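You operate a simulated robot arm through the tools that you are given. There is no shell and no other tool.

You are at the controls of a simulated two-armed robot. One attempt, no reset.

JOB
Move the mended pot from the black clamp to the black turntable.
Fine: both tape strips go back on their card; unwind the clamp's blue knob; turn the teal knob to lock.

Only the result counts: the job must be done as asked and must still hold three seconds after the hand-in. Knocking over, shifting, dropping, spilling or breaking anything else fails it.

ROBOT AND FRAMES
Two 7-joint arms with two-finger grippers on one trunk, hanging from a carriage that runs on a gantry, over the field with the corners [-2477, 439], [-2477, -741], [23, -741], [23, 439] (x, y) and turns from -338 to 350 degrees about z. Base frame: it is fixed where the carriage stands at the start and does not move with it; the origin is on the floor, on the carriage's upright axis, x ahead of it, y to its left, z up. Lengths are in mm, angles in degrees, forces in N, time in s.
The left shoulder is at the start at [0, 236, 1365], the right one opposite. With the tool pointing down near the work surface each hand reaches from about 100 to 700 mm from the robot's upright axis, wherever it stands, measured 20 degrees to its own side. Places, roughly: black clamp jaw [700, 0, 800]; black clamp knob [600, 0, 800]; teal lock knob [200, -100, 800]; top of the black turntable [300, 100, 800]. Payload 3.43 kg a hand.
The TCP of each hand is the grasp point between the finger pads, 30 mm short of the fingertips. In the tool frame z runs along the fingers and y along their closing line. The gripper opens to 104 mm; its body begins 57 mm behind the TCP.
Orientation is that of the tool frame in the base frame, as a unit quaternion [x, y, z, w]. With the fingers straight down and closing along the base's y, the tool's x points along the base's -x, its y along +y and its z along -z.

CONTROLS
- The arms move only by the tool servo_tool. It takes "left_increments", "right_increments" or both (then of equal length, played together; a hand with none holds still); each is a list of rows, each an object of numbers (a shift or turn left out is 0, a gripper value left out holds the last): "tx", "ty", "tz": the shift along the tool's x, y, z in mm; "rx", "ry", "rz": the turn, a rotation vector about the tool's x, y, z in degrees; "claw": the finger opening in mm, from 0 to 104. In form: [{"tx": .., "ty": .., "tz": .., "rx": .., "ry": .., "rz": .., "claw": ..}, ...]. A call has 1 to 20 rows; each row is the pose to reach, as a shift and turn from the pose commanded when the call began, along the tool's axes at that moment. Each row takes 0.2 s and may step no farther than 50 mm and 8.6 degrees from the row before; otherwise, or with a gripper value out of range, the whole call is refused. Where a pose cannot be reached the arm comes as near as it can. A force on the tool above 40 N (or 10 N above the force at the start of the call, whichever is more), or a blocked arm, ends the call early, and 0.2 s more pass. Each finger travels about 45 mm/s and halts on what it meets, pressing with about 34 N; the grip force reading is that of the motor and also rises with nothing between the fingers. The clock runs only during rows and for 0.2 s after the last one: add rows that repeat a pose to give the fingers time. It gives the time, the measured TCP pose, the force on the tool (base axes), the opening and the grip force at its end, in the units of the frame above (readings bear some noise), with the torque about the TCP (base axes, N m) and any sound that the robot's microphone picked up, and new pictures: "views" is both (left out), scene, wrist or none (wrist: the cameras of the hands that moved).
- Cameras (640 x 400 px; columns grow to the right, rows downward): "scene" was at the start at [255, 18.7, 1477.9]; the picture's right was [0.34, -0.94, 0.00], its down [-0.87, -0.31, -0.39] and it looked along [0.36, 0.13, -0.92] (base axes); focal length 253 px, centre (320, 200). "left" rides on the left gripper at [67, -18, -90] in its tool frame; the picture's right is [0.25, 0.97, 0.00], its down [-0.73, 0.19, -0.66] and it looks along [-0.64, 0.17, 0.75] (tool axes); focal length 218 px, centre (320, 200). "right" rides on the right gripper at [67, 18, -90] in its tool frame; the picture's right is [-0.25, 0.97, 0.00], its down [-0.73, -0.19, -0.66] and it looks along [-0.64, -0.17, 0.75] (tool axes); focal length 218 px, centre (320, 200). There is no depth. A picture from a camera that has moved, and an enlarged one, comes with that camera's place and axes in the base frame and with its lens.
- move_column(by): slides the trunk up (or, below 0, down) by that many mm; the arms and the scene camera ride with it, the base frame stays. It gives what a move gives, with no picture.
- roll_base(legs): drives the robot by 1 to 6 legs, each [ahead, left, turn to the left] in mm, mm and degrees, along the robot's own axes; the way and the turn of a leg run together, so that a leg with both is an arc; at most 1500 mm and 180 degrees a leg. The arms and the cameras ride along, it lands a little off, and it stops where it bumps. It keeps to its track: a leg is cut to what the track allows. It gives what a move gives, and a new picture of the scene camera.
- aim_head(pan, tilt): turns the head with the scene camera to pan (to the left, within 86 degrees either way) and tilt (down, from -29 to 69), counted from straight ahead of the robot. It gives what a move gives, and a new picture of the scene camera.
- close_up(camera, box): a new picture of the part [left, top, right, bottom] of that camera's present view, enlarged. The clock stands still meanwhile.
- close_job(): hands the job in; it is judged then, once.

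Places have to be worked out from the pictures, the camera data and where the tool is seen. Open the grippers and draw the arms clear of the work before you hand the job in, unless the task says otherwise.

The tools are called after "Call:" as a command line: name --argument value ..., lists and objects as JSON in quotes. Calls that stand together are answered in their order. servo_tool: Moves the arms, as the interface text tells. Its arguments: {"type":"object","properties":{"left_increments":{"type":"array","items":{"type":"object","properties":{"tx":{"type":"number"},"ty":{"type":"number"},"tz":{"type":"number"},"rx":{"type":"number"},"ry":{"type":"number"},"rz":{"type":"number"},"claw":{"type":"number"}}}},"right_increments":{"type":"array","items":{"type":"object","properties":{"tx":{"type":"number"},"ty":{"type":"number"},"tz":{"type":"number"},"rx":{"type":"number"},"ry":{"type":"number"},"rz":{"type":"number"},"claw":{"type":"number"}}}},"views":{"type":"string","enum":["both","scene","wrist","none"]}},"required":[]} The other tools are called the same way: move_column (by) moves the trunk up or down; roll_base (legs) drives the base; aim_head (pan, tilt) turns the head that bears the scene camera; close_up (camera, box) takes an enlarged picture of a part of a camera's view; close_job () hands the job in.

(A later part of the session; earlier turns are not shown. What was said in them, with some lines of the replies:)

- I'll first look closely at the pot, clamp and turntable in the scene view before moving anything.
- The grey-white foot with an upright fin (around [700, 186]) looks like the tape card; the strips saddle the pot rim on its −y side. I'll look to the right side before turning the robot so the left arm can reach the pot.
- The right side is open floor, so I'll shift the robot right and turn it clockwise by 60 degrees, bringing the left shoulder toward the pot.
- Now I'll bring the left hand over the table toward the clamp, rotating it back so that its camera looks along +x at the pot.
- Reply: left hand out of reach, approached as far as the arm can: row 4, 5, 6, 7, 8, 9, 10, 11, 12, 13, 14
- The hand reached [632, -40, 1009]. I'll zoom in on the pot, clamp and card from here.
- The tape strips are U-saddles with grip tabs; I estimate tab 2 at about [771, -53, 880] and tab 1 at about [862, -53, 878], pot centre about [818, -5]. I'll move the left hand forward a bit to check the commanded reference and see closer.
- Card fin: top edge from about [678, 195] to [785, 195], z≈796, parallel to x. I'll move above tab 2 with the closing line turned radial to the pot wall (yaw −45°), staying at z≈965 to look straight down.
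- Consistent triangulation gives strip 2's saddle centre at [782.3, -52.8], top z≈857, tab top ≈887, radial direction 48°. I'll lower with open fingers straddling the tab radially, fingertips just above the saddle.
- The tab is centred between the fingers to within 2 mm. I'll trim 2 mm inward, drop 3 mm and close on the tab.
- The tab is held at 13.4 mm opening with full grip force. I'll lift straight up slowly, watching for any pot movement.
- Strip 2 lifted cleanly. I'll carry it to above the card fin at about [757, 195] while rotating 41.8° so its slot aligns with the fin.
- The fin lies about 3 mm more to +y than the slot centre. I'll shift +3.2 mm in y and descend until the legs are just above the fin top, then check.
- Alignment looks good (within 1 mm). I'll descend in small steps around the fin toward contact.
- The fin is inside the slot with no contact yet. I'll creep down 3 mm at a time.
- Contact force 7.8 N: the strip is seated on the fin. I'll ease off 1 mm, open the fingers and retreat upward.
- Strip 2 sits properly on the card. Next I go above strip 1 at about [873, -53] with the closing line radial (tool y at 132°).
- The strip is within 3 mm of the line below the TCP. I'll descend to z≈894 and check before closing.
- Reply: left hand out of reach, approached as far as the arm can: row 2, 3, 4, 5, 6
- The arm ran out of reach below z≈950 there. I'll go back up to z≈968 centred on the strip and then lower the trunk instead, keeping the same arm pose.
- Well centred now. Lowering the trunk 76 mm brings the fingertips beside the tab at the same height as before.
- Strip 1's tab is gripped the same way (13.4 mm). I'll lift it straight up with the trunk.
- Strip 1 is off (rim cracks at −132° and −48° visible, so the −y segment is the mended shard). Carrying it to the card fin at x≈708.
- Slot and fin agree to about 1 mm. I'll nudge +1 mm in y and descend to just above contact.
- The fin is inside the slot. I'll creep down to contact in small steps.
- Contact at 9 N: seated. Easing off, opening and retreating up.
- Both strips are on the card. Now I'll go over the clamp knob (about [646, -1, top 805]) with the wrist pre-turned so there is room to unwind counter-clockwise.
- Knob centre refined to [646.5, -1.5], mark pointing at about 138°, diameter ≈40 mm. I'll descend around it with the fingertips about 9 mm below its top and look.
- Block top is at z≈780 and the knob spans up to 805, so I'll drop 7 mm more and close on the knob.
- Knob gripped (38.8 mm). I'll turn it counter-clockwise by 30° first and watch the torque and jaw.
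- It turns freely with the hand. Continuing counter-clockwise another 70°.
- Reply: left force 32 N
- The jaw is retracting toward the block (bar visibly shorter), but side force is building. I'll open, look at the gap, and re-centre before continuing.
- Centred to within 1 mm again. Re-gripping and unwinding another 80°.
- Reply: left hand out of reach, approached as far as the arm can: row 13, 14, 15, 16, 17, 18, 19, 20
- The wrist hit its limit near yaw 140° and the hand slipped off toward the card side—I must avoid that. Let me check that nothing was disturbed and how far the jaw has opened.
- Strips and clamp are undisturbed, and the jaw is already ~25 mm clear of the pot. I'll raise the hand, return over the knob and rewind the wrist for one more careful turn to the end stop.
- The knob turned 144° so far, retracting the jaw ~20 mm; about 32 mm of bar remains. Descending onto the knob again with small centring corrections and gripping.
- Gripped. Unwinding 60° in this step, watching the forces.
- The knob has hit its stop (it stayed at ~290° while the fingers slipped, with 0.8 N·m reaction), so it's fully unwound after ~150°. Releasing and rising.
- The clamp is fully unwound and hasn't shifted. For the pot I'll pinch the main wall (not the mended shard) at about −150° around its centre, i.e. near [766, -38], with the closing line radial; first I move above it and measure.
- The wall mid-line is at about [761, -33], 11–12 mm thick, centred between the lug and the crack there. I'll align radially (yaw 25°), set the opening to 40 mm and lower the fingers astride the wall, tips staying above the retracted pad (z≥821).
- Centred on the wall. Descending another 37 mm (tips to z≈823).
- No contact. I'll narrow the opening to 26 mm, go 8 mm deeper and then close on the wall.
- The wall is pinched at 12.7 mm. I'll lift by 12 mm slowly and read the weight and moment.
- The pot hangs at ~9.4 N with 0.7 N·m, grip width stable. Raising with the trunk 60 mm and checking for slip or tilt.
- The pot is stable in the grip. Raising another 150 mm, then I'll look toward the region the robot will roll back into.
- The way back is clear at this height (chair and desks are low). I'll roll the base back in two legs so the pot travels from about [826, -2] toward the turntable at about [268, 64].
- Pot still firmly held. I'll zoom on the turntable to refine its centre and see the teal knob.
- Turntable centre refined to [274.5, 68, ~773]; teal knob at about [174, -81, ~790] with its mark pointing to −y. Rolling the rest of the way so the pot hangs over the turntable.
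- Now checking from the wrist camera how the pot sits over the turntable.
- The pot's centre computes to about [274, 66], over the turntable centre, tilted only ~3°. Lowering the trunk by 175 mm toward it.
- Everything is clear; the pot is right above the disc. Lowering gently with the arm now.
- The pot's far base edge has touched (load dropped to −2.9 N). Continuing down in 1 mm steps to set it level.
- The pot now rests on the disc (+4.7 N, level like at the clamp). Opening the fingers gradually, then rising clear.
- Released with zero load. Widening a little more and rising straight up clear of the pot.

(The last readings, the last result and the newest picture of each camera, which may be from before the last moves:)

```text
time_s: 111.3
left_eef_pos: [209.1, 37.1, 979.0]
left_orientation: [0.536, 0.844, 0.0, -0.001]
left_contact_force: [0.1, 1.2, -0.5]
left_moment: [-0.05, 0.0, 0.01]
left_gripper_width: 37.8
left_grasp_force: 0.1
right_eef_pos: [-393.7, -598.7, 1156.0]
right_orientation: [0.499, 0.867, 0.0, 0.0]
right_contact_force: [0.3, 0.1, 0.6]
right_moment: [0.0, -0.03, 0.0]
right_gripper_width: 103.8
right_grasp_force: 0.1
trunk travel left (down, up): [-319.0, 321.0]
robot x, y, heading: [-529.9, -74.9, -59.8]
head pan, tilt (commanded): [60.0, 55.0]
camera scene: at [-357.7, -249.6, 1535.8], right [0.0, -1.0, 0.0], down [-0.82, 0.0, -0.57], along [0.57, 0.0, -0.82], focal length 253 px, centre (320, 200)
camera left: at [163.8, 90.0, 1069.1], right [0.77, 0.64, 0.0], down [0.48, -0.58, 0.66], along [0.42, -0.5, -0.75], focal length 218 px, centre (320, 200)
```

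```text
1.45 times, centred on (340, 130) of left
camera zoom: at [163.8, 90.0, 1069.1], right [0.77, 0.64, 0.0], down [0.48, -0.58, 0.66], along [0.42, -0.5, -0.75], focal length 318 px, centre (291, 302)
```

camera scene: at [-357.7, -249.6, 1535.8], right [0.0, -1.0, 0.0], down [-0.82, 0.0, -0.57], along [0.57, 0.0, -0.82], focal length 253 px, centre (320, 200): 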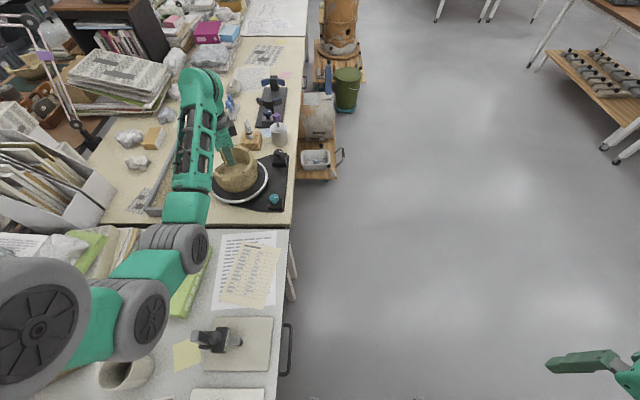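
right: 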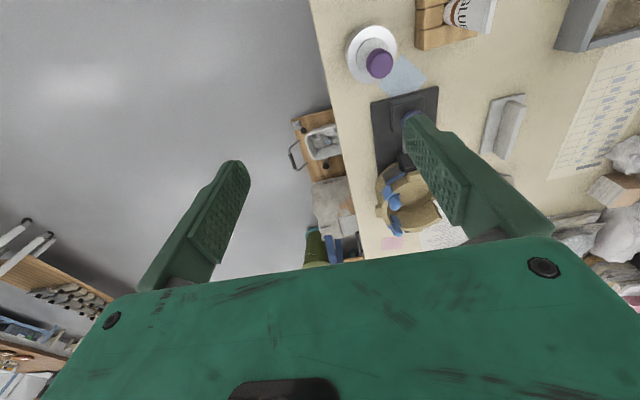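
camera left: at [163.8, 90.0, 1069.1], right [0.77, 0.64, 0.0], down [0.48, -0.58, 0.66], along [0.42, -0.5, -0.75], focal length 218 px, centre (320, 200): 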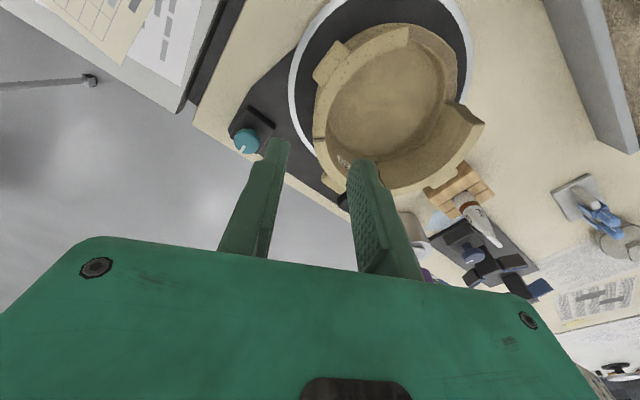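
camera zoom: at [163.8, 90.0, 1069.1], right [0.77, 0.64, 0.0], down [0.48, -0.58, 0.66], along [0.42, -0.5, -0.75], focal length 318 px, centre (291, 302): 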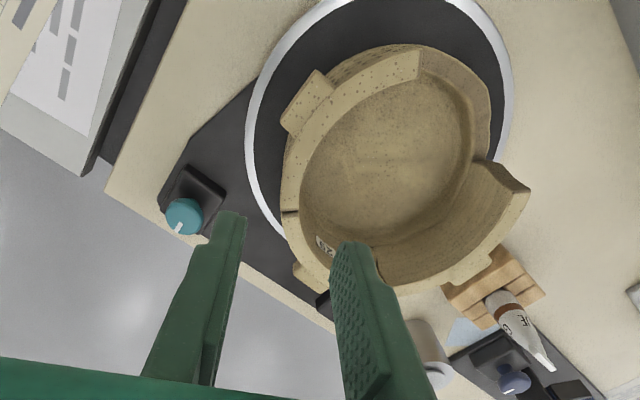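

The pot stands level on the turntable. Next the teal lock knob: I'll move the left hand above it ([174, -81]) to look for markings and its turning direction.

Call:
servo_tool --left_increments '[{"tx": -13, "ty": -12}, {"tx": -26, "ty": -23}, {"tx": -39, "ty": -35}, {"tx": -52, "ty": -47}, {"tx": -66, "ty": -59}, {"tx": -79, "ty": -70}, {"tx": -91.9, "ty": -82, "tz": 10}, {"tx": -91.9, "ty": -82, "tz": 30}, {"tx": -91.9, "ty": -82, "tz": 50}, {"tx": -91.9, "ty": -82, "tz": 70}, {"tx": -91.9, "ty": -82, "tz": 79, "claw": 60}, {"tx": -91.9, "ty": -82, "tz": 79, "claw": 60}]' --views "both"

Call:
close_up --camera "left" --box '[220, 40, 440, 240]'

Call:
close_up --camera "scene" --box '[200, 140, 310, 230]'

```text
time_s: 113.9
left_eef_pos: [173.7, -81.6, 899.5]
left_orientation: [0.536, 0.844, -0.002, -0.001]
left_contact_force: [0.3, 0.0, -0.4]
left_moment: [0.01, 0.01, 0.03]
left_gripper_width: 59.9
left_grasp_force: 0.1
right_eef_pos: [-394.0, -598.1, 1156.7]
right_orientation: [0.498, 0.867, 0.0, 0.0]
right_contact_force: [-0.5, 0.6, -0.8]
right_moment: [0.0, -0.04, 0.01]
right_gripper_width: 103.9
right_grasp_force: 0.0
trunk travel left (down, up): [-319.0, 321.0]
robot x, y, heading: [-524.7, -74.2, -59.8]
head pan, tilt (commanded): [60.0, 55.0]
camera scene: at [-357.6, -249.6, 1535.8], right [0.0, -1.0, 0.0], down [-0.82, 0.0, -0.57], along [0.57, 0.0, -0.82], focal length 253 px, centre (320, 200)
camera left: at [128.9, -27.7, 990.2], right [0.77, 0.64, 0.0], down [0.48, -0.58, 0.66], along [0.42, -0.5, -0.75], focal length 218 px, centre (320, 200)
```

scene: 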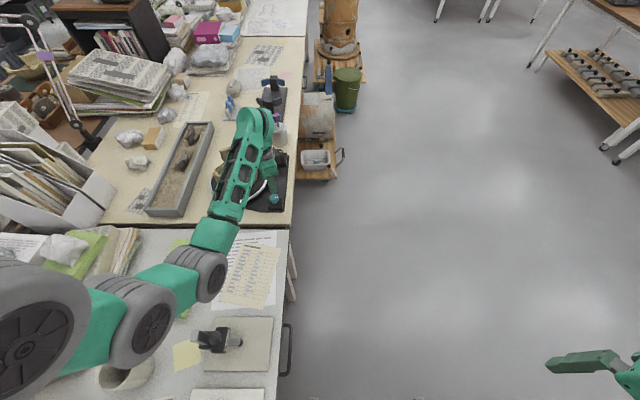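
left: 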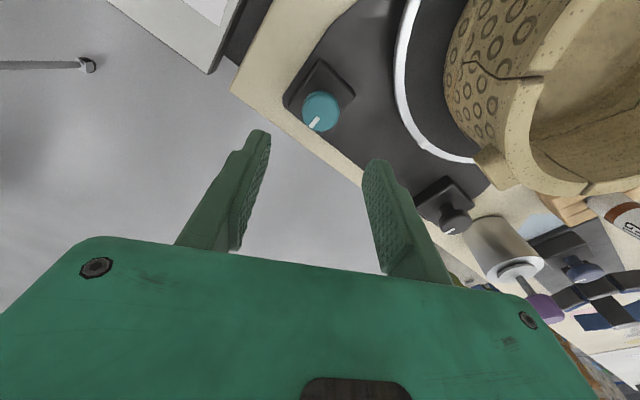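

```text
2.00 times, centred on (330, 140) of left
camera zoom: at [128.9, -27.7, 990.2], right [0.77, 0.64, 0.0], down [0.48, -0.58, 0.66], along [0.42, -0.5, -0.75], focal length 436 px, centre (300, 320)
```

zoom: 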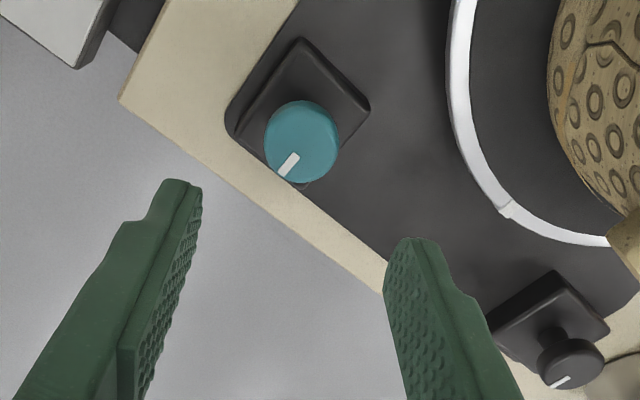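

```text
4.44 times, centred on (255, 185) of scene
camera zoom: at [-357.6, -249.6, 1535.8], right [0.0, -1.0, 0.0], down [-0.82, 0.0, -0.57], along [0.57, 0.0, -0.82], focal length 1125 px, centre (609, 267)
```

zoom: 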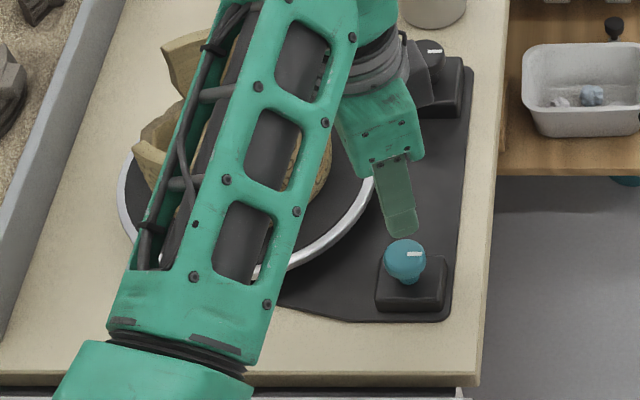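

No label is visible; the knob (Ø≈33 mm, top z≈787) has its mark at −y. Locking is most likely clockwise, so I'll pre-turn the wrist counter-clockwise to yaw 100° above it first.

Call:
servo_tool --left_increments '[{"rz": -8}, {"rz": -16}, {"rz": -24}, {"rz": -32}, {"rz": -40}, {"rz": -48}, {"rz": -56}, {"rz": -64}, {"rz": -70}, {"rz": -75}, {"rz": -75}]' --views "wrist"

Call:
close_up --camera "left" --box '[220, 40, 440, 240]'

```text
time_s: 116.3
left_eef_pos: [173.6, -80.5, 901.0]
left_orientation: [-0.089, 0.996, -0.001, -0.001]
left_contact_force: [-1.1, 0.2, 0.4]
left_moment: [0.02, -0.03, -0.01]
left_gripper_width: 59.9
left_grasp_force: 0.0
right_eef_pos: [-393.0, -598.9, 1156.0]
right_orientation: [0.498, 0.867, 0.0, 0.0]
right_contact_force: [-0.3, -0.3, -0.4]
right_moment: [0.0, -0.03, -0.02]
right_gripper_width: 103.8
right_grasp_force: 0.1
trunk travel left (down, up): [-319.0, 321.0]
robot x, y, heading: [-530.6, -77.0, -59.8]
head pan, tilt (commanded): [60.0, 55.0]
camera left: at [111.4, -109.8, 990.4], right [-0.42, 0.91, 0.0], down [0.68, 0.32, 0.66], along [0.59, 0.28, -0.75], focal length 218 px, centre (320, 200)
```

left: 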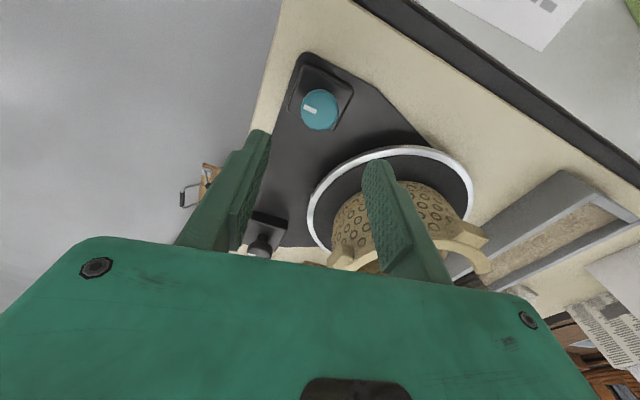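

```text
2.00 times, centred on (330, 140) of left
camera zoom: at [111.4, -109.8, 990.4], right [-0.42, 0.91, 0.0], down [0.68, 0.32, 0.66], along [0.59, 0.28, -0.75], focal length 436 px, centre (300, 320)
```

zoom: 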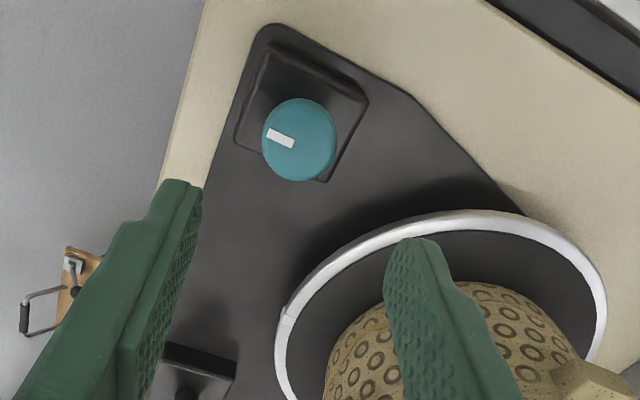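

Yaw 100° is fine here. Descending over the teal knob with tips ~9 mm below its top.

Call:
servo_tool --left_increments '[{"tx": -1, "ty": -1.2, "tz": 15, "claw": 54}, {"tx": -1, "ty": -1.2, "tz": 30, "claw": 52}, {"tx": -1, "ty": -1.2, "tz": 45, "claw": 52}, {"tx": -1, "ty": -1.2, "tz": 60, "claw": 52}, {"tx": -1, "ty": -1.2, "tz": 75, "claw": 52}, {"tx": -1, "ty": -1.2, "tz": 86, "claw": 52}, {"tx": -1, "ty": -1.2, "tz": 93, "claw": 52}, {"tx": -1, "ty": -1.2, "tz": 93, "claw": 52}]' --views "both"

Call:
close_up --camera "left" --box '[220, 80, 420, 260]'

Call:
close_up --camera "scene" --box '[220, 150, 310, 230]'

```text
time_s: 118.1
left_eef_pos: [173.7, -80.4, 805.7]
left_orientation: [-0.089, 0.996, 0.0, -0.002]
left_contact_force: [-0.4, -0.5, 0.0]
left_moment: [0.01, -0.04, 0.01]
left_gripper_width: 52.1
left_grasp_force: 0.0
right_eef_pos: [-393.9, -598.2, 1155.0]
right_orientation: [0.498, 0.867, 0.0, -0.001]
right_contact_force: [-0.7, 0.5, 0.0]
right_moment: [0.02, 0.02, 0.01]
right_gripper_width: 104.0
right_grasp_force: 0.1
trunk travel left (down, up): [-319.0, 321.0]
robot x, y, heading: [-530.1, -78.6, -59.6]
head pan, tilt (commanded): [60.0, 55.0]
camera scene: at [-357.6, -249.6, 1535.9], right [0.0, -1.0, 0.0], down [-0.82, 0.0, -0.57], along [0.57, 0.0, -0.82], focal length 253 px, centre (320, 200)
camera left: at [111.6, -111.0, 896.6], right [-0.42, 0.91, 0.0], down [0.69, 0.32, 0.66], along [0.59, 0.28, -0.76], focal length 218 px, centre (320, 200)
```

scene: 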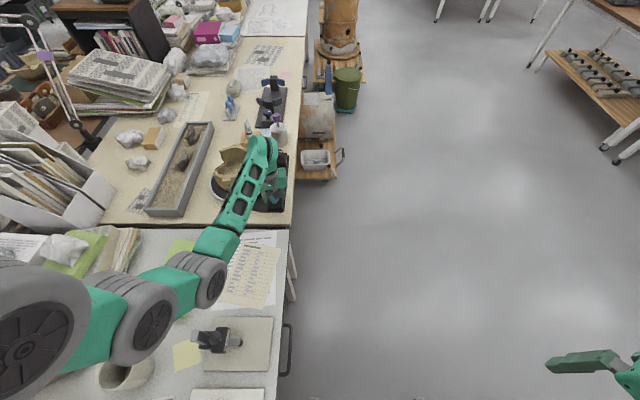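
left: 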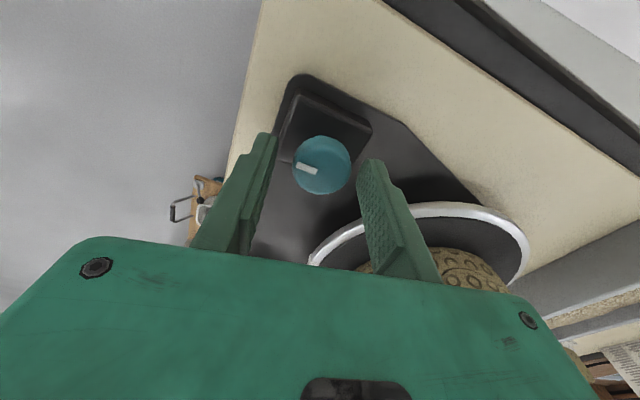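

```text
2.22 times, centred on (320, 170) of left
camera zoom: at [111.6, -111.0, 896.6], right [-0.42, 0.91, 0.0], down [0.69, 0.32, 0.66], along [0.59, 0.28, -0.76], focal length 485 px, centre (320, 267)
```

zoom: 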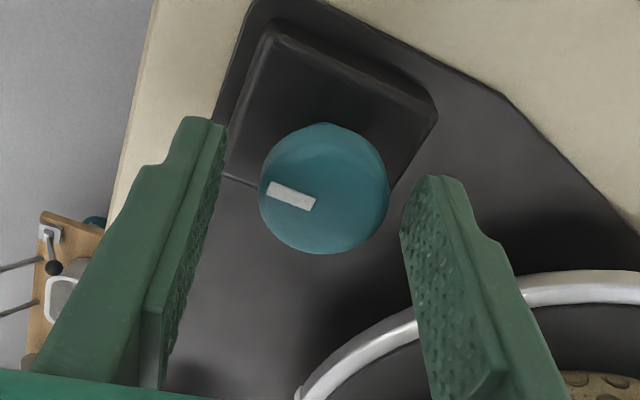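

```text
5.00 times, centred on (265, 190) of scene
camera zoom: at [-357.6, -249.6, 1535.9], right [0.0, -1.0, 0.0], down [-0.82, 0.0, -0.57], along [0.57, 0.0, -0.82], focal length 1266 px, centre (595, 250)
```

zoom: 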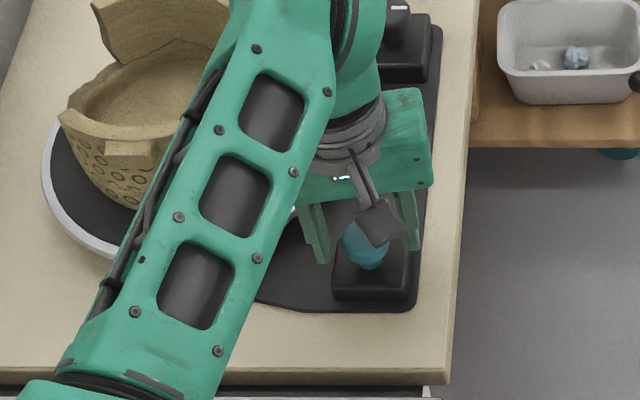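

Centred. Closing on the teal knob.

Call:
servo_tool --left_increments '[{"tz": 2, "claw": 44}, {"tz": 2, "claw": 34}, {"tz": 2, "claw": 26}, {"tz": 2, "claw": 22}, {"tz": 2, "claw": 22}]' --views "wrist"

Call:
close_up --camera "left" --box '[220, 80, 420, 260]'

```text
time_s: 119.3
left_eef_pos: [173.1, -80.1, 805.2]
left_orientation: [-0.09, 0.996, 0.001, -0.001]
left_contact_force: [1.7, 2.7, -4.4]
left_moment: [-0.3, -0.47, 0.0]
left_gripper_width: 33.3
left_grasp_force: 44.9
right_eef_pos: [-392.0, -597.5, 1155.8]
right_orientation: [0.499, 0.867, 0.0, 0.001]
right_contact_force: [0.7, 0.0, -0.2]
right_moment: [0.02, -0.01, -0.02]
right_gripper_width: 104.1
right_grasp_force: 0.0
trunk travel left (down, up): [-319.0, 321.0]
robot x, y, heading: [-535.7, -76.6, -60.0]
head pan, tilt (commanded): [60.0, 55.0]
camera left: at [111.9, -110.1, 894.8], right [-0.42, 0.91, 0.0], down [0.69, 0.32, 0.66], along [0.59, 0.28, -0.75], focal length 218 px, centre (320, 200)
```

left: 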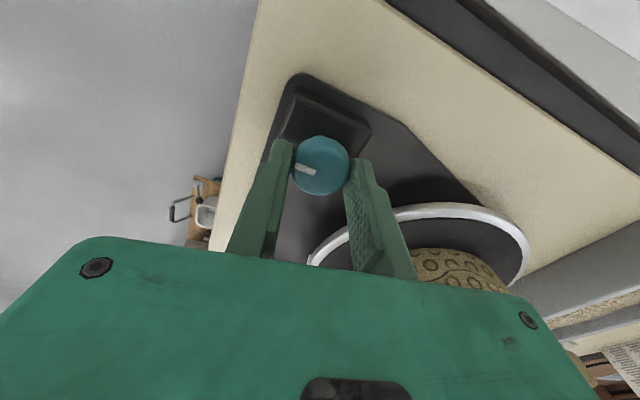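

```text
2.22 times, centred on (320, 170) of left
camera zoom: at [111.9, -110.1, 894.8], right [-0.42, 0.91, 0.0], down [0.69, 0.32, 0.66], along [0.59, 0.28, -0.75], focal length 485 px, centre (320, 267)
```

zoom: 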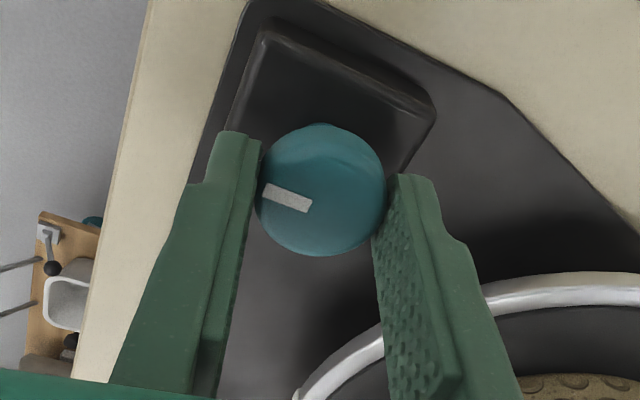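

Gripped (33.3 mm). Trying clockwise 20° and watching torque and the mark.

Call:
servo_tool --left_increments '[{"rz": 5}, {"rz": 10}, {"rz": 15}, {"rz": 20}, {"rz": 20}]' --views "wrist"

Call:
close_up --camera "left" --box '[220, 80, 420, 260]'

```text
time_s: 120.5
left_eef_pos: [174.5, -81.5, 804.9]
left_orientation: [0.086, 0.996, 0.001, -0.002]
left_contact_force: [0.8, 0.1, -6.2]
left_moment: [0.43, -0.59, -0.04]
left_gripper_width: 33.3
left_grasp_force: 44.9
right_eef_pos: [-393.7, -598.1, 1155.6]
right_orientation: [0.499, 0.867, 0.0, 0.0]
right_contact_force: [0.0, 1.4, -0.3]
right_moment: [0.01, -0.01, -0.02]
right_gripper_width: 104.1
right_grasp_force: 0.1
trunk travel left (down, up): [-319.0, 321.0]
robot x, y, heading: [-532.5, -74.2, -60.0]
head pan, tilt (commanded): [60.0, 55.0]
camera left: at [105.8, -87.0, 894.9], right [-0.08, 1.0, 0.0], down [0.75, 0.06, 0.65], along [0.65, 0.05, -0.76], focal length 218 px, centre (320, 200)
```

left: 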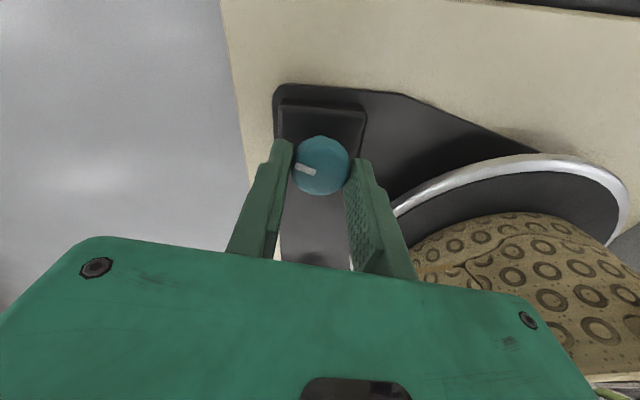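

```text
2.22 times, centred on (320, 170) of left
camera zoom: at [105.8, -87.0, 894.9], right [-0.08, 1.0, 0.0], down [0.75, 0.06, 0.65], along [0.65, 0.05, -0.76], focal length 485 px, centre (320, 267)
```

zoom: 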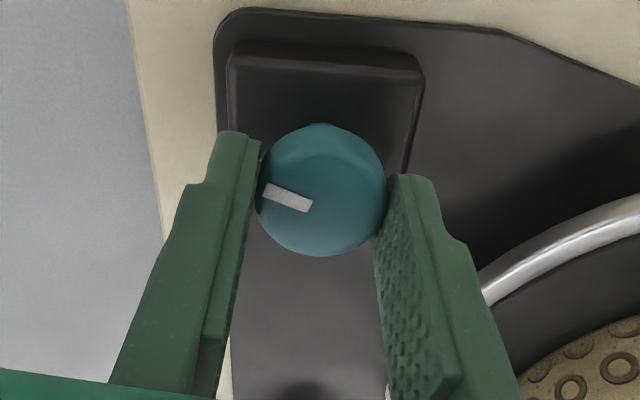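

It turns clockwise freely. Continuing 40° more, checking for a stop.

Call:
servo_tool --left_increments '[{"rz": 5}, {"rz": 10}, {"rz": 15}, {"rz": 20}, {"rz": 25}, {"rz": 30}, {"rz": 35}, {"rz": 40}, {"rz": 40}]' --views "wrist"

Call:
close_up --camera "left" --box '[220, 80, 420, 260]'

```text
time_s: 122.5
left_eef_pos: [174.2, -81.3, 804.5]
left_orientation: [0.422, 0.906, -0.001, -0.002]
left_contact_force: [-3.8, 0.6, 0.4]
left_moment: [0.45, -0.07, -0.02]
left_gripper_width: 33.4
left_grasp_force: 45.5
right_eef_pos: [-394.9, -597.8, 1155.5]
right_orientation: [0.498, 0.867, -0.002, 0.0]
right_contact_force: [0.0, 0.5, -0.6]
right_moment: [-0.02, -0.01, 0.01]
right_gripper_width: 104.0
right_grasp_force: 0.0
trunk travel left (down, up): [-319.0, 321.0]
robot x, y, heading: [-529.1, -77.3, -59.6]
head pan, tilt (commanded): [60.0, 55.0]
camera left: at [117.9, -41.7, 894.8], right [0.58, 0.82, 0.0], down [0.62, -0.43, 0.66], along [0.53, -0.38, -0.76], focal length 218 px, centre (320, 200)
```

left: 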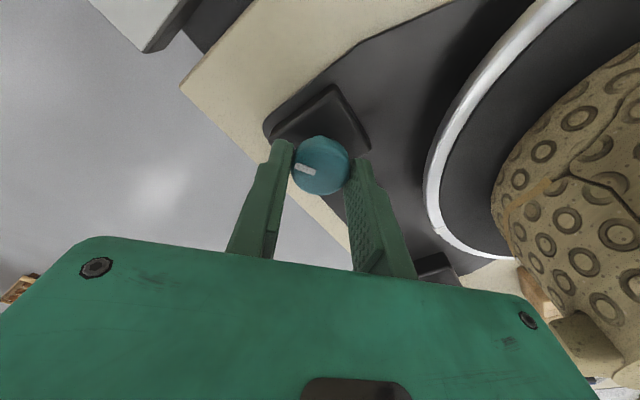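

```text
2.22 times, centred on (320, 170) of left
camera zoom: at [117.9, -41.7, 894.8], right [0.58, 0.82, 0.0], down [0.62, -0.43, 0.66], along [0.53, -0.38, -0.76], focal length 485 px, centre (320, 267)
```

zoom: 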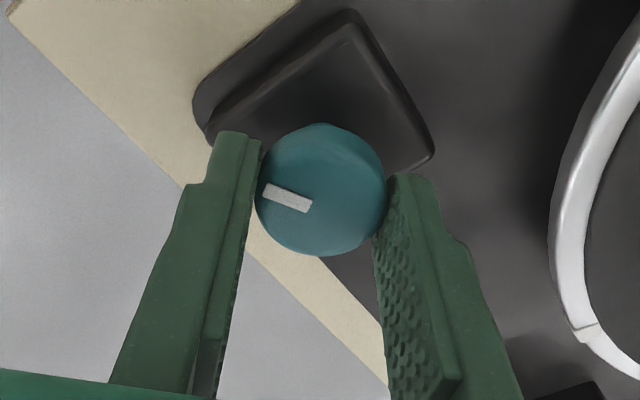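

Still turning with the hand (60° so far, no resistance). Continuing another 40°.

Call:
servo_tool --left_increments '[{"rz": 5}, {"rz": 10}, {"rz": 15}, {"rz": 20}, {"rz": 25}, {"rz": 30}, {"rz": 35}, {"rz": 40}, {"rz": 40}]' --views "wrist"

Call:
close_up --camera "left" --box '[220, 80, 420, 260]'

```text
time_s: 124.5
left_eef_pos: [174.6, -82.8, 804.4]
left_orientation: [0.707, 0.708, -0.002, -0.001]
left_contact_force: [-9.6, -6.2, 7.4]
left_moment: [-0.64, -0.1, 0.43]
left_gripper_width: 32.8
left_grasp_force: 44.9
right_eef_pos: [-395.1, -598.4, 1156.1]
right_orientation: [0.499, 0.867, -0.001, 0.0]
right_contact_force: [-0.8, 0.0, 0.8]
right_moment: [-0.02, 0.03, -0.04]
right_gripper_width: 103.7
right_grasp_force: 0.1
trunk travel left (down, up): [-319.0, 321.0]
robot x, y, heading: [-530.1, -73.0, -59.6]
head pan, tilt (commanded): [60.0, 55.0]
camera left: at [156.6, -16.2, 894.1], right [0.97, 0.25, 0.0], down [0.19, -0.73, 0.66], along [0.16, -0.64, -0.75], focal length 218 px, centre (320, 200)
```

left: 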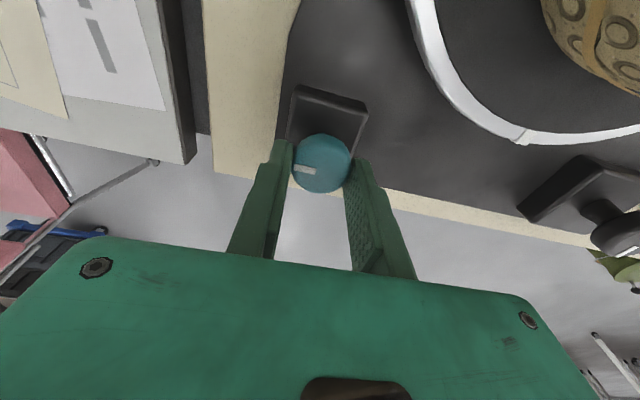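

```text
2.22 times, centred on (320, 170) of left
camera zoom: at [156.6, -16.2, 894.1], right [0.97, 0.25, 0.0], down [0.19, -0.73, 0.66], along [0.16, -0.64, -0.75], focal length 485 px, centre (320, 267)
```

zoom: 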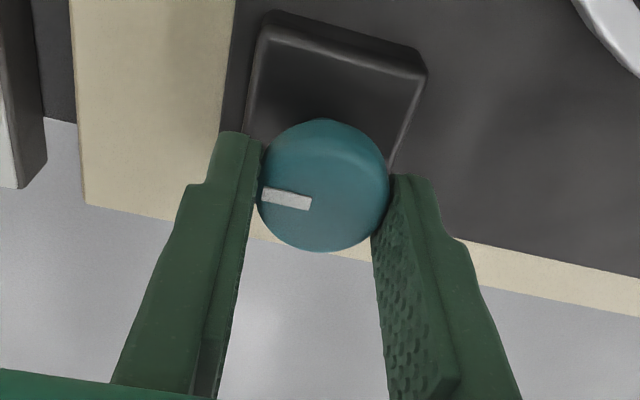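

The mark now points to −x (90° clockwise from start) and a reaction torque of 0.43 N·m appeared. I'll push 15° further to confirm it's a hard stop and not a detent.

Call:
servo_tool --left_increments '[{"rz": 5}, {"rz": 10}, {"rz": 15}, {"rz": 15}]' --views "wrist"

Call:
close_up --camera "left" --box '[220, 80, 420, 260]'

```text
time_s: 125.5
left_eef_pos: [172.5, -81.6, 804.1]
left_orientation: [0.793, 0.609, -0.002, -0.001]
left_contact_force: [-9.4, -0.2, 3.8]
left_moment: [0.12, -0.26, 0.53]
left_gripper_width: 33.5
left_grasp_force: 45.0
right_eef_pos: [-394.7, -597.4, 1155.4]
right_orientation: [0.498, 0.867, -0.001, -0.001]
right_contact_force: [0.2, 0.1, -0.3]
right_moment: [0.0, 0.0, -0.04]
right_gripper_width: 104.0
right_grasp_force: 0.2
trunk travel left (down, up): [-319.0, 321.0]
robot x, y, heading: [-532.8, -75.8, -59.8]
head pan, tilt (commanded): [60.0, 55.0]
camera left: at [174.4, -12.1, 894.1], right [1.0, 0.0, 0.0], down [0.0, -0.75, 0.66], along [-0.01, -0.66, -0.75], focal length 218 px, centre (320, 200)
```

left: 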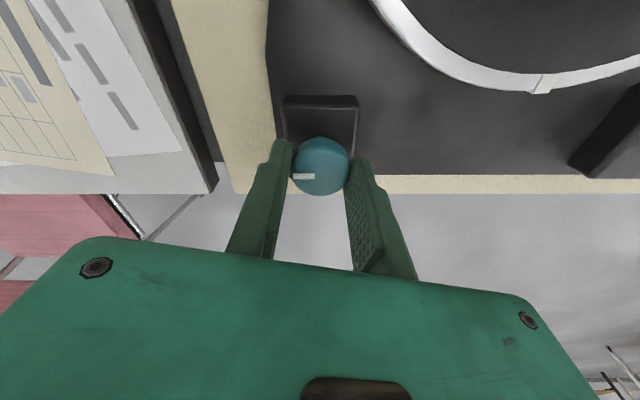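

```text
2.22 times, centred on (320, 170) of left
camera zoom: at [174.4, -12.1, 894.1], right [1.0, 0.0, 0.0], down [0.0, -0.75, 0.66], along [-0.01, -0.66, -0.75], focal length 485 px, centre (320, 267)
```

zoom: 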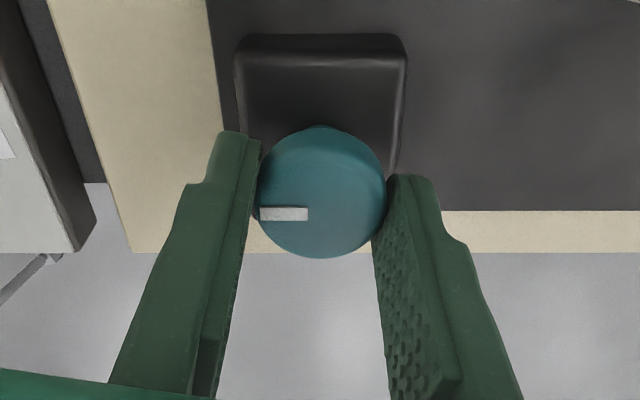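

The mark holds at 180° while the fingers slip: it's a hard stop, so the turntable is at its lock position. Releasing and rising straight up.

Call:
servo_tool --left_increments '[{"rz": 0, "claw": 42}, {"rz": 0, "claw": 52}, {"rz": 0, "claw": 56}, {"tz": -12, "claw": 56}, {"tz": -30, "claw": 56}, {"tz": -55, "claw": 56}, {"tz": -85, "claw": 56}, {"tz": -115, "claw": 56}, {"tz": -145, "claw": 56}, {"tz": -145, "claw": 56}]' --views "both"

Call:
close_up --camera "left" --box '[220, 20, 440, 220]'

Call:
close_up --camera "scene" --box '[180, 60, 310, 230]'

```text
time_s: 127.7
left_eef_pos: [175.1, -81.0, 948.6]
left_orientation: [0.792, 0.61, -0.001, -0.001]
left_contact_force: [-0.8, 0.3, -0.4]
left_moment: [-0.02, -0.01, -0.01]
left_gripper_width: 56.1
left_grasp_force: 0.1
right_eef_pos: [-393.4, -598.4, 1156.1]
right_orientation: [0.498, 0.867, 0.0, 0.0]
right_contact_force: [-0.6, 0.1, -0.1]
right_moment: [-0.05, -0.01, 0.0]
right_gripper_width: 104.0
right_grasp_force: 0.1
trunk travel left (down, up): [-319.0, 321.0]
robot x, y, heading: [-531.6, -76.6, -59.8]
head pan, tilt (commanded): [60.0, 55.0]
camera scene: at [-357.7, -249.6, 1535.8], right [0.0, -1.0, 0.0], down [-0.82, 0.0, -0.57], along [0.57, 0.0, -0.82], focal length 253 px, centre (320, 200)
camera left: at [176.7, -11.9, 1039.1], right [1.0, 0.0, 0.0], down [0.0, -0.75, 0.66], along [0.0, -0.66, -0.75], focal length 218 px, centre (320, 200)
```

scene: 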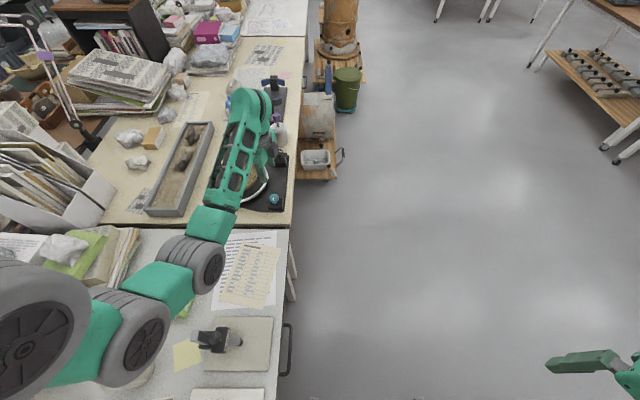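
left: 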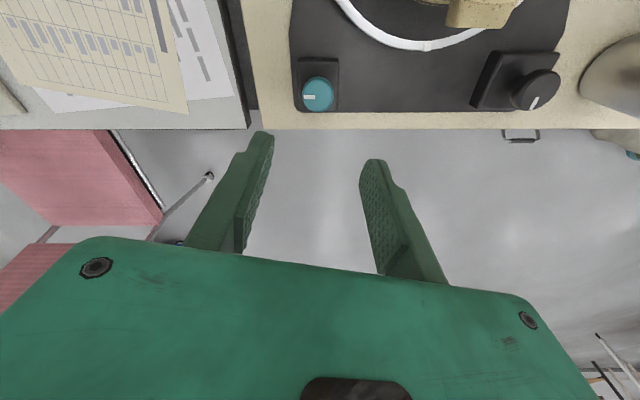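

```text
2.00 times, centred on (330, 120) of left
camera zoom: at [176.7, -11.9, 1039.1], right [1.0, 0.0, 0.0], down [0.0, -0.75, 0.66], along [0.0, -0.66, -0.75], focal length 436 px, centre (300, 360)
```

zoom: 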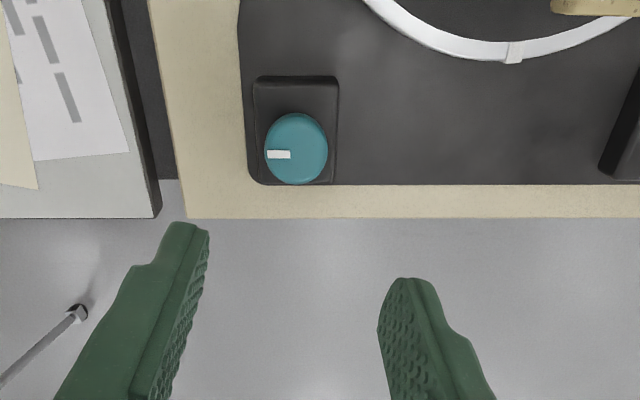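

```text
2.35 times, centred on (245, 145) of scene
camera zoom: at [-357.7, -249.6, 1535.8], right [0.0, -1.0, 0.0], down [-0.82, 0.0, -0.57], along [0.57, 0.0, -0.82], focal length 596 px, centre (496, 329)
```

zoom: 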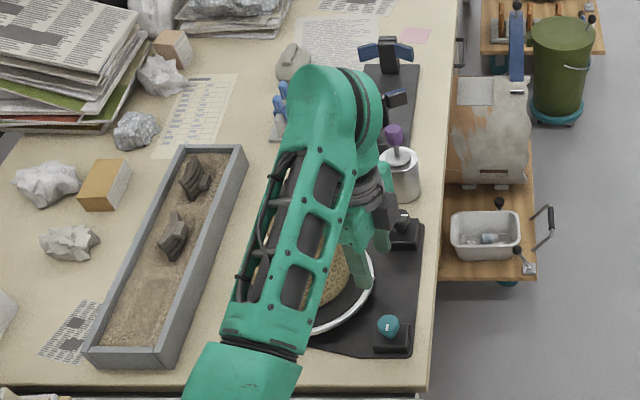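

The teal mark stays at the lock stop. Now I'll raise the trunk, open the left gripper fully and roll back to draw the arms clear, then inspect everything.

Call:
move_column --by 200

Call:
servo_tool --left_increments '[{"claw": 80}, {"claw": 104}, {"claw": 104}]' --views "none"

Call:
roll_base --legs '[[-150, -260, 0]]'

Call:
aim_head --pan 72 --tilt 38

```text
time_s: 129.9
left_eef_pos: [175.9, -81.3, 1149.3]
left_orientation: [0.792, 0.61, -0.001, -0.001]
left_contact_force: [-0.6, 0.7, 0.3]
left_moment: [0.0, 0.01, -0.01]
left_gripper_width: 56.2
left_grasp_force: 0.1
right_eef_pos: [-393.5, -599.6, 1355.0]
right_orientation: [0.498, 0.867, 0.0, 0.0]
right_contact_force: [0.1, 0.8, 0.4]
right_moment: [-0.01, -0.01, -0.02]
right_gripper_width: 104.3
right_grasp_force: 0.0
trunk travel left (down, up): [-519.0, 121.0]
robot x, y, heading: [-530.8, -75.1, -59.6]
head pan, tilt (commanded): [60.0, 55.0]
```

```text
time_s: 130.7
left_eef_pos: [176.5, -80.7, 1149.1]
left_orientation: [0.792, 0.61, -0.001, -0.001]
left_contact_force: [-0.1, 0.7, 0.0]
left_moment: [0.0, 0.0, -0.01]
left_gripper_width: 104.0
left_grasp_force: 0.2
right_eef_pos: [-393.0, -597.7, 1356.3]
right_orientation: [0.499, 0.867, 0.0, 0.0]
right_contact_force: [-1.0, 0.2, -0.5]
right_moment: [0.0, -0.02, -0.01]
right_gripper_width: 103.7
right_grasp_force: 0.0
trunk travel left (down, up): [-519.0, 121.0]
robot x, y, heading: [-531.8, -74.1, -59.6]
head pan, tilt (commanded): [60.0, 55.0]
```

```text
time_s: 132.7
left_eef_pos: [-120.3, -78.4, 1148.6]
left_orientation: [0.79, 0.613, -0.001, -0.001]
left_contact_force: [-0.2, 0.5, 0.2]
left_moment: [-0.01, -0.01, -0.01]
left_gripper_width: 103.8
left_grasp_force: 0.1
right_eef_pos: [-688.9, -598.8, 1354.9]
right_orientation: [0.496, 0.869, 0.0, 0.0]
right_contact_force: [-0.4, 0.2, -1.0]
right_moment: [0.01, 0.0, 0.0]
right_gripper_width: 104.1
right_grasp_force: 0.0
trunk travel left (down, up): [-519.0, 121.0]
robot x, y, heading: [-828.8, -73.4, -59.3]
head pan, tilt (commanded): [60.0, 55.0]
camera scene: at [-654.9, -248.9, 1735.8], right [0.01, -1.0, 0.0], down [-0.82, -0.01, -0.57], along [0.57, 0.01, -0.82], focal length 253 px, centre (320, 200)
```

scene: 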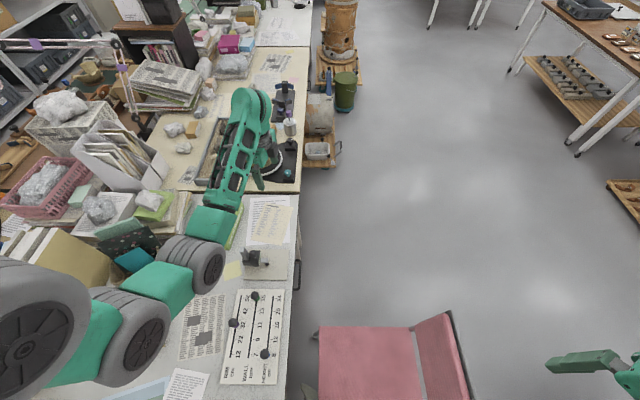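

```text
time_s: 133.5
left_eef_pos: [-122.4, -76.7, 1149.5]
left_orientation: [0.791, 0.612, -0.001, 0.0]
left_contact_force: [0.2, -0.4, 0.0]
left_moment: [0.02, -0.02, 0.01]
left_gripper_width: 104.0
left_grasp_force: 0.2
right_eef_pos: [-688.7, -598.6, 1356.0]
right_orientation: [0.495, 0.869, 0.0, 0.0]
right_contact_force: [-0.5, -0.1, 0.0]
right_moment: [-0.01, 0.04, -0.01]
right_gripper_width: 104.2
right_grasp_force: 0.1
trunk travel left (down, up): [-519.0, 121.0]
robot x, y, heading: [-833.1, -75.0, -59.5]
head pan, tilt (commanded): [72.0, 38.0]
camera scene: at [-642.6, -230.9, 1759.5], right [0.22, -0.98, 0.0], down [-0.6, -0.13, -0.79], along [0.77, 0.17, -0.62], focal length 253 px, centre (320, 200)
```

scene: 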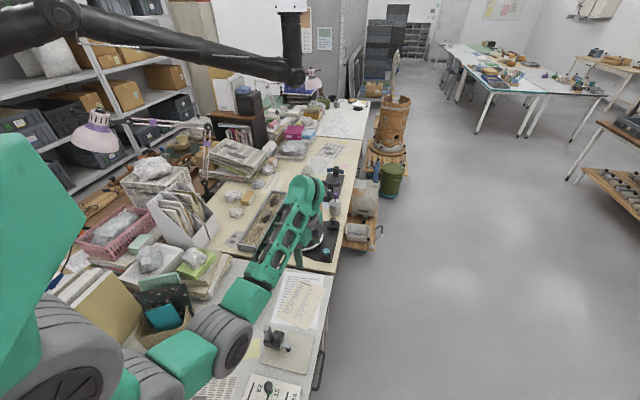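

The arm still blocks the view, so I'll swing the left hand 300 mm to −y over the open floor to inspect the final state.

Call:
servo_tool --left_increments '[{"tx": -36, "ty": 9}, {"tx": -72, "ty": 19}, {"tx": -108, "ty": 28}, {"tx": -145, "ty": 38}, {"tx": -181, "ty": 47}, {"tx": -218, "ty": 57}, {"tx": -254, "ty": 66}, {"tx": -290, "ty": 75}, {"tx": -290, "ty": 75}]' --views "scene"

Call:
close_up --camera "scene" --box '[230, 140, 390, 270]'

```text
time_s: 135.5
left_eef_pos: [-121.2, -377.4, 1150.1]
left_orientation: [0.791, 0.612, 0.0, 0.0]
left_contact_force: [0.4, 0.2, -0.2]
left_moment: [0.0, -0.04, -0.03]
left_gripper_width: 104.1
left_grasp_force: 0.1
right_eef_pos: [-688.9, -597.3, 1356.7]
right_orientation: [0.495, 0.869, 0.0, -0.001]
right_contact_force: [-0.1, -0.8, 0.6]
right_moment: [0.0, 0.02, -0.04]
right_gripper_width: 104.0
right_grasp_force: 0.1
trunk travel left (down, up): [-519.0, 121.0]
robot x, y, heading: [-830.3, -78.9, -59.5]
head pan, tilt (commanded): [72.0, 38.0]
camera scene: at [-642.6, -230.8, 1759.5], right [0.22, -0.98, 0.0], down [-0.6, -0.13, -0.79], along [0.77, 0.17, -0.62], focal length 253 px, centre (320, 200)
```

scene: 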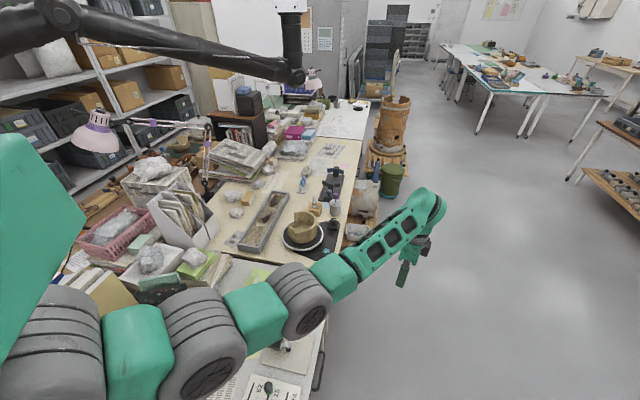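

```text
3.08 times, centred on (310, 205) of scene
camera zoom: at [-642.6, -230.8, 1759.5], right [0.22, -0.98, 0.0], down [-0.6, -0.13, -0.79], along [0.77, 0.17, -0.62], focal length 779 px, centre (351, 185)
```

zoom: 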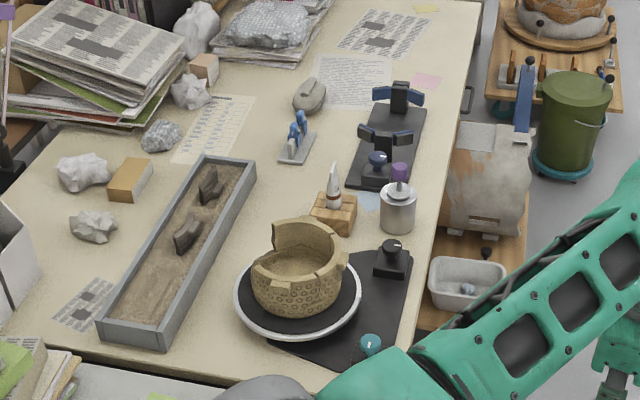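

Call:
close_up --camera "scene" --box '[280, 205, 345, 260]'

Call:
close_up --camera "scene" --box '[288, 160, 348, 210]'

```text
7.27 times, centred on (312, 232) of scene
camera zoom: at [-642.6, -230.8, 1759.5], right [0.22, -0.98, 0.0], down [-0.6, -0.13, -0.79], along [0.77, 0.17, -0.62], focal length 1841 px, centre (374, -36)
```

zoom: 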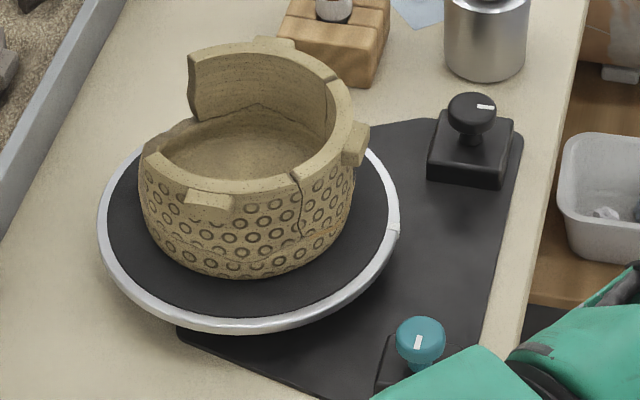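

```text
8.00 times, centred on (318, 185) of scene
camera zoom: at [-642.6, -230.8, 1759.5], right [0.22, -0.98, 0.0], down [-0.6, -0.13, -0.79], along [0.77, 0.17, -0.62], focal length 2025 px, centre (336, 320)
```

zoom: 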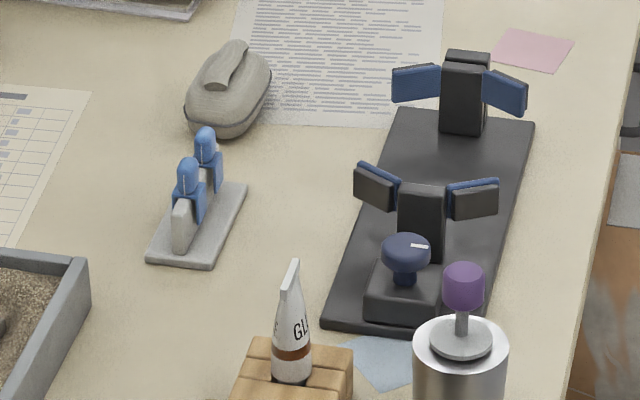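

Final check: the pot stands level on the turntable. Both strips are on their card, the clamp knob is at its unwound stop, and the teal knob is at its clockwise stop. Bottle, glue and the other items haven't moved, and both arms are clear with the grippers open. I couldn't test the lock itself: there was no label, so I took clockwise to the stop as locked. Handing in the job.

Call:
close_job

```text
The job is handed in.
```

I handed the job in with every step done. The pot now stands level and roughly centred on the black turntable. No verdict has come back yet.

- **Tape strips:** both were lifted off the rim and seated on the upright grey card. I took the grey foot with the upright fin to be their card, because the strips fit over it the way they fit the rim.
- **Clamp knob:** it is unwound counter-clockwise to its stop, about 150 degrees. The clamp jaw is about 20 mm clear of where the pot stood.
- **Teal knob:** it is turned clockwise 90 degrees to a hard stop. It had no label, so I took that direction as "lock" and did not test whether the turntable still spins.
- **Pot:** I gripped it by the unbroken wall, not the mended piece, and it stayed steady in the grip during the carry.

While I was unwinding the clamp, the hand reached its wrist limit, slipped off the knob and swung toward the card. The camera views afterwards showed nothing knocked over or moved. The bottle, glue and other items look untouched, and both arms are clear with the grippers open.
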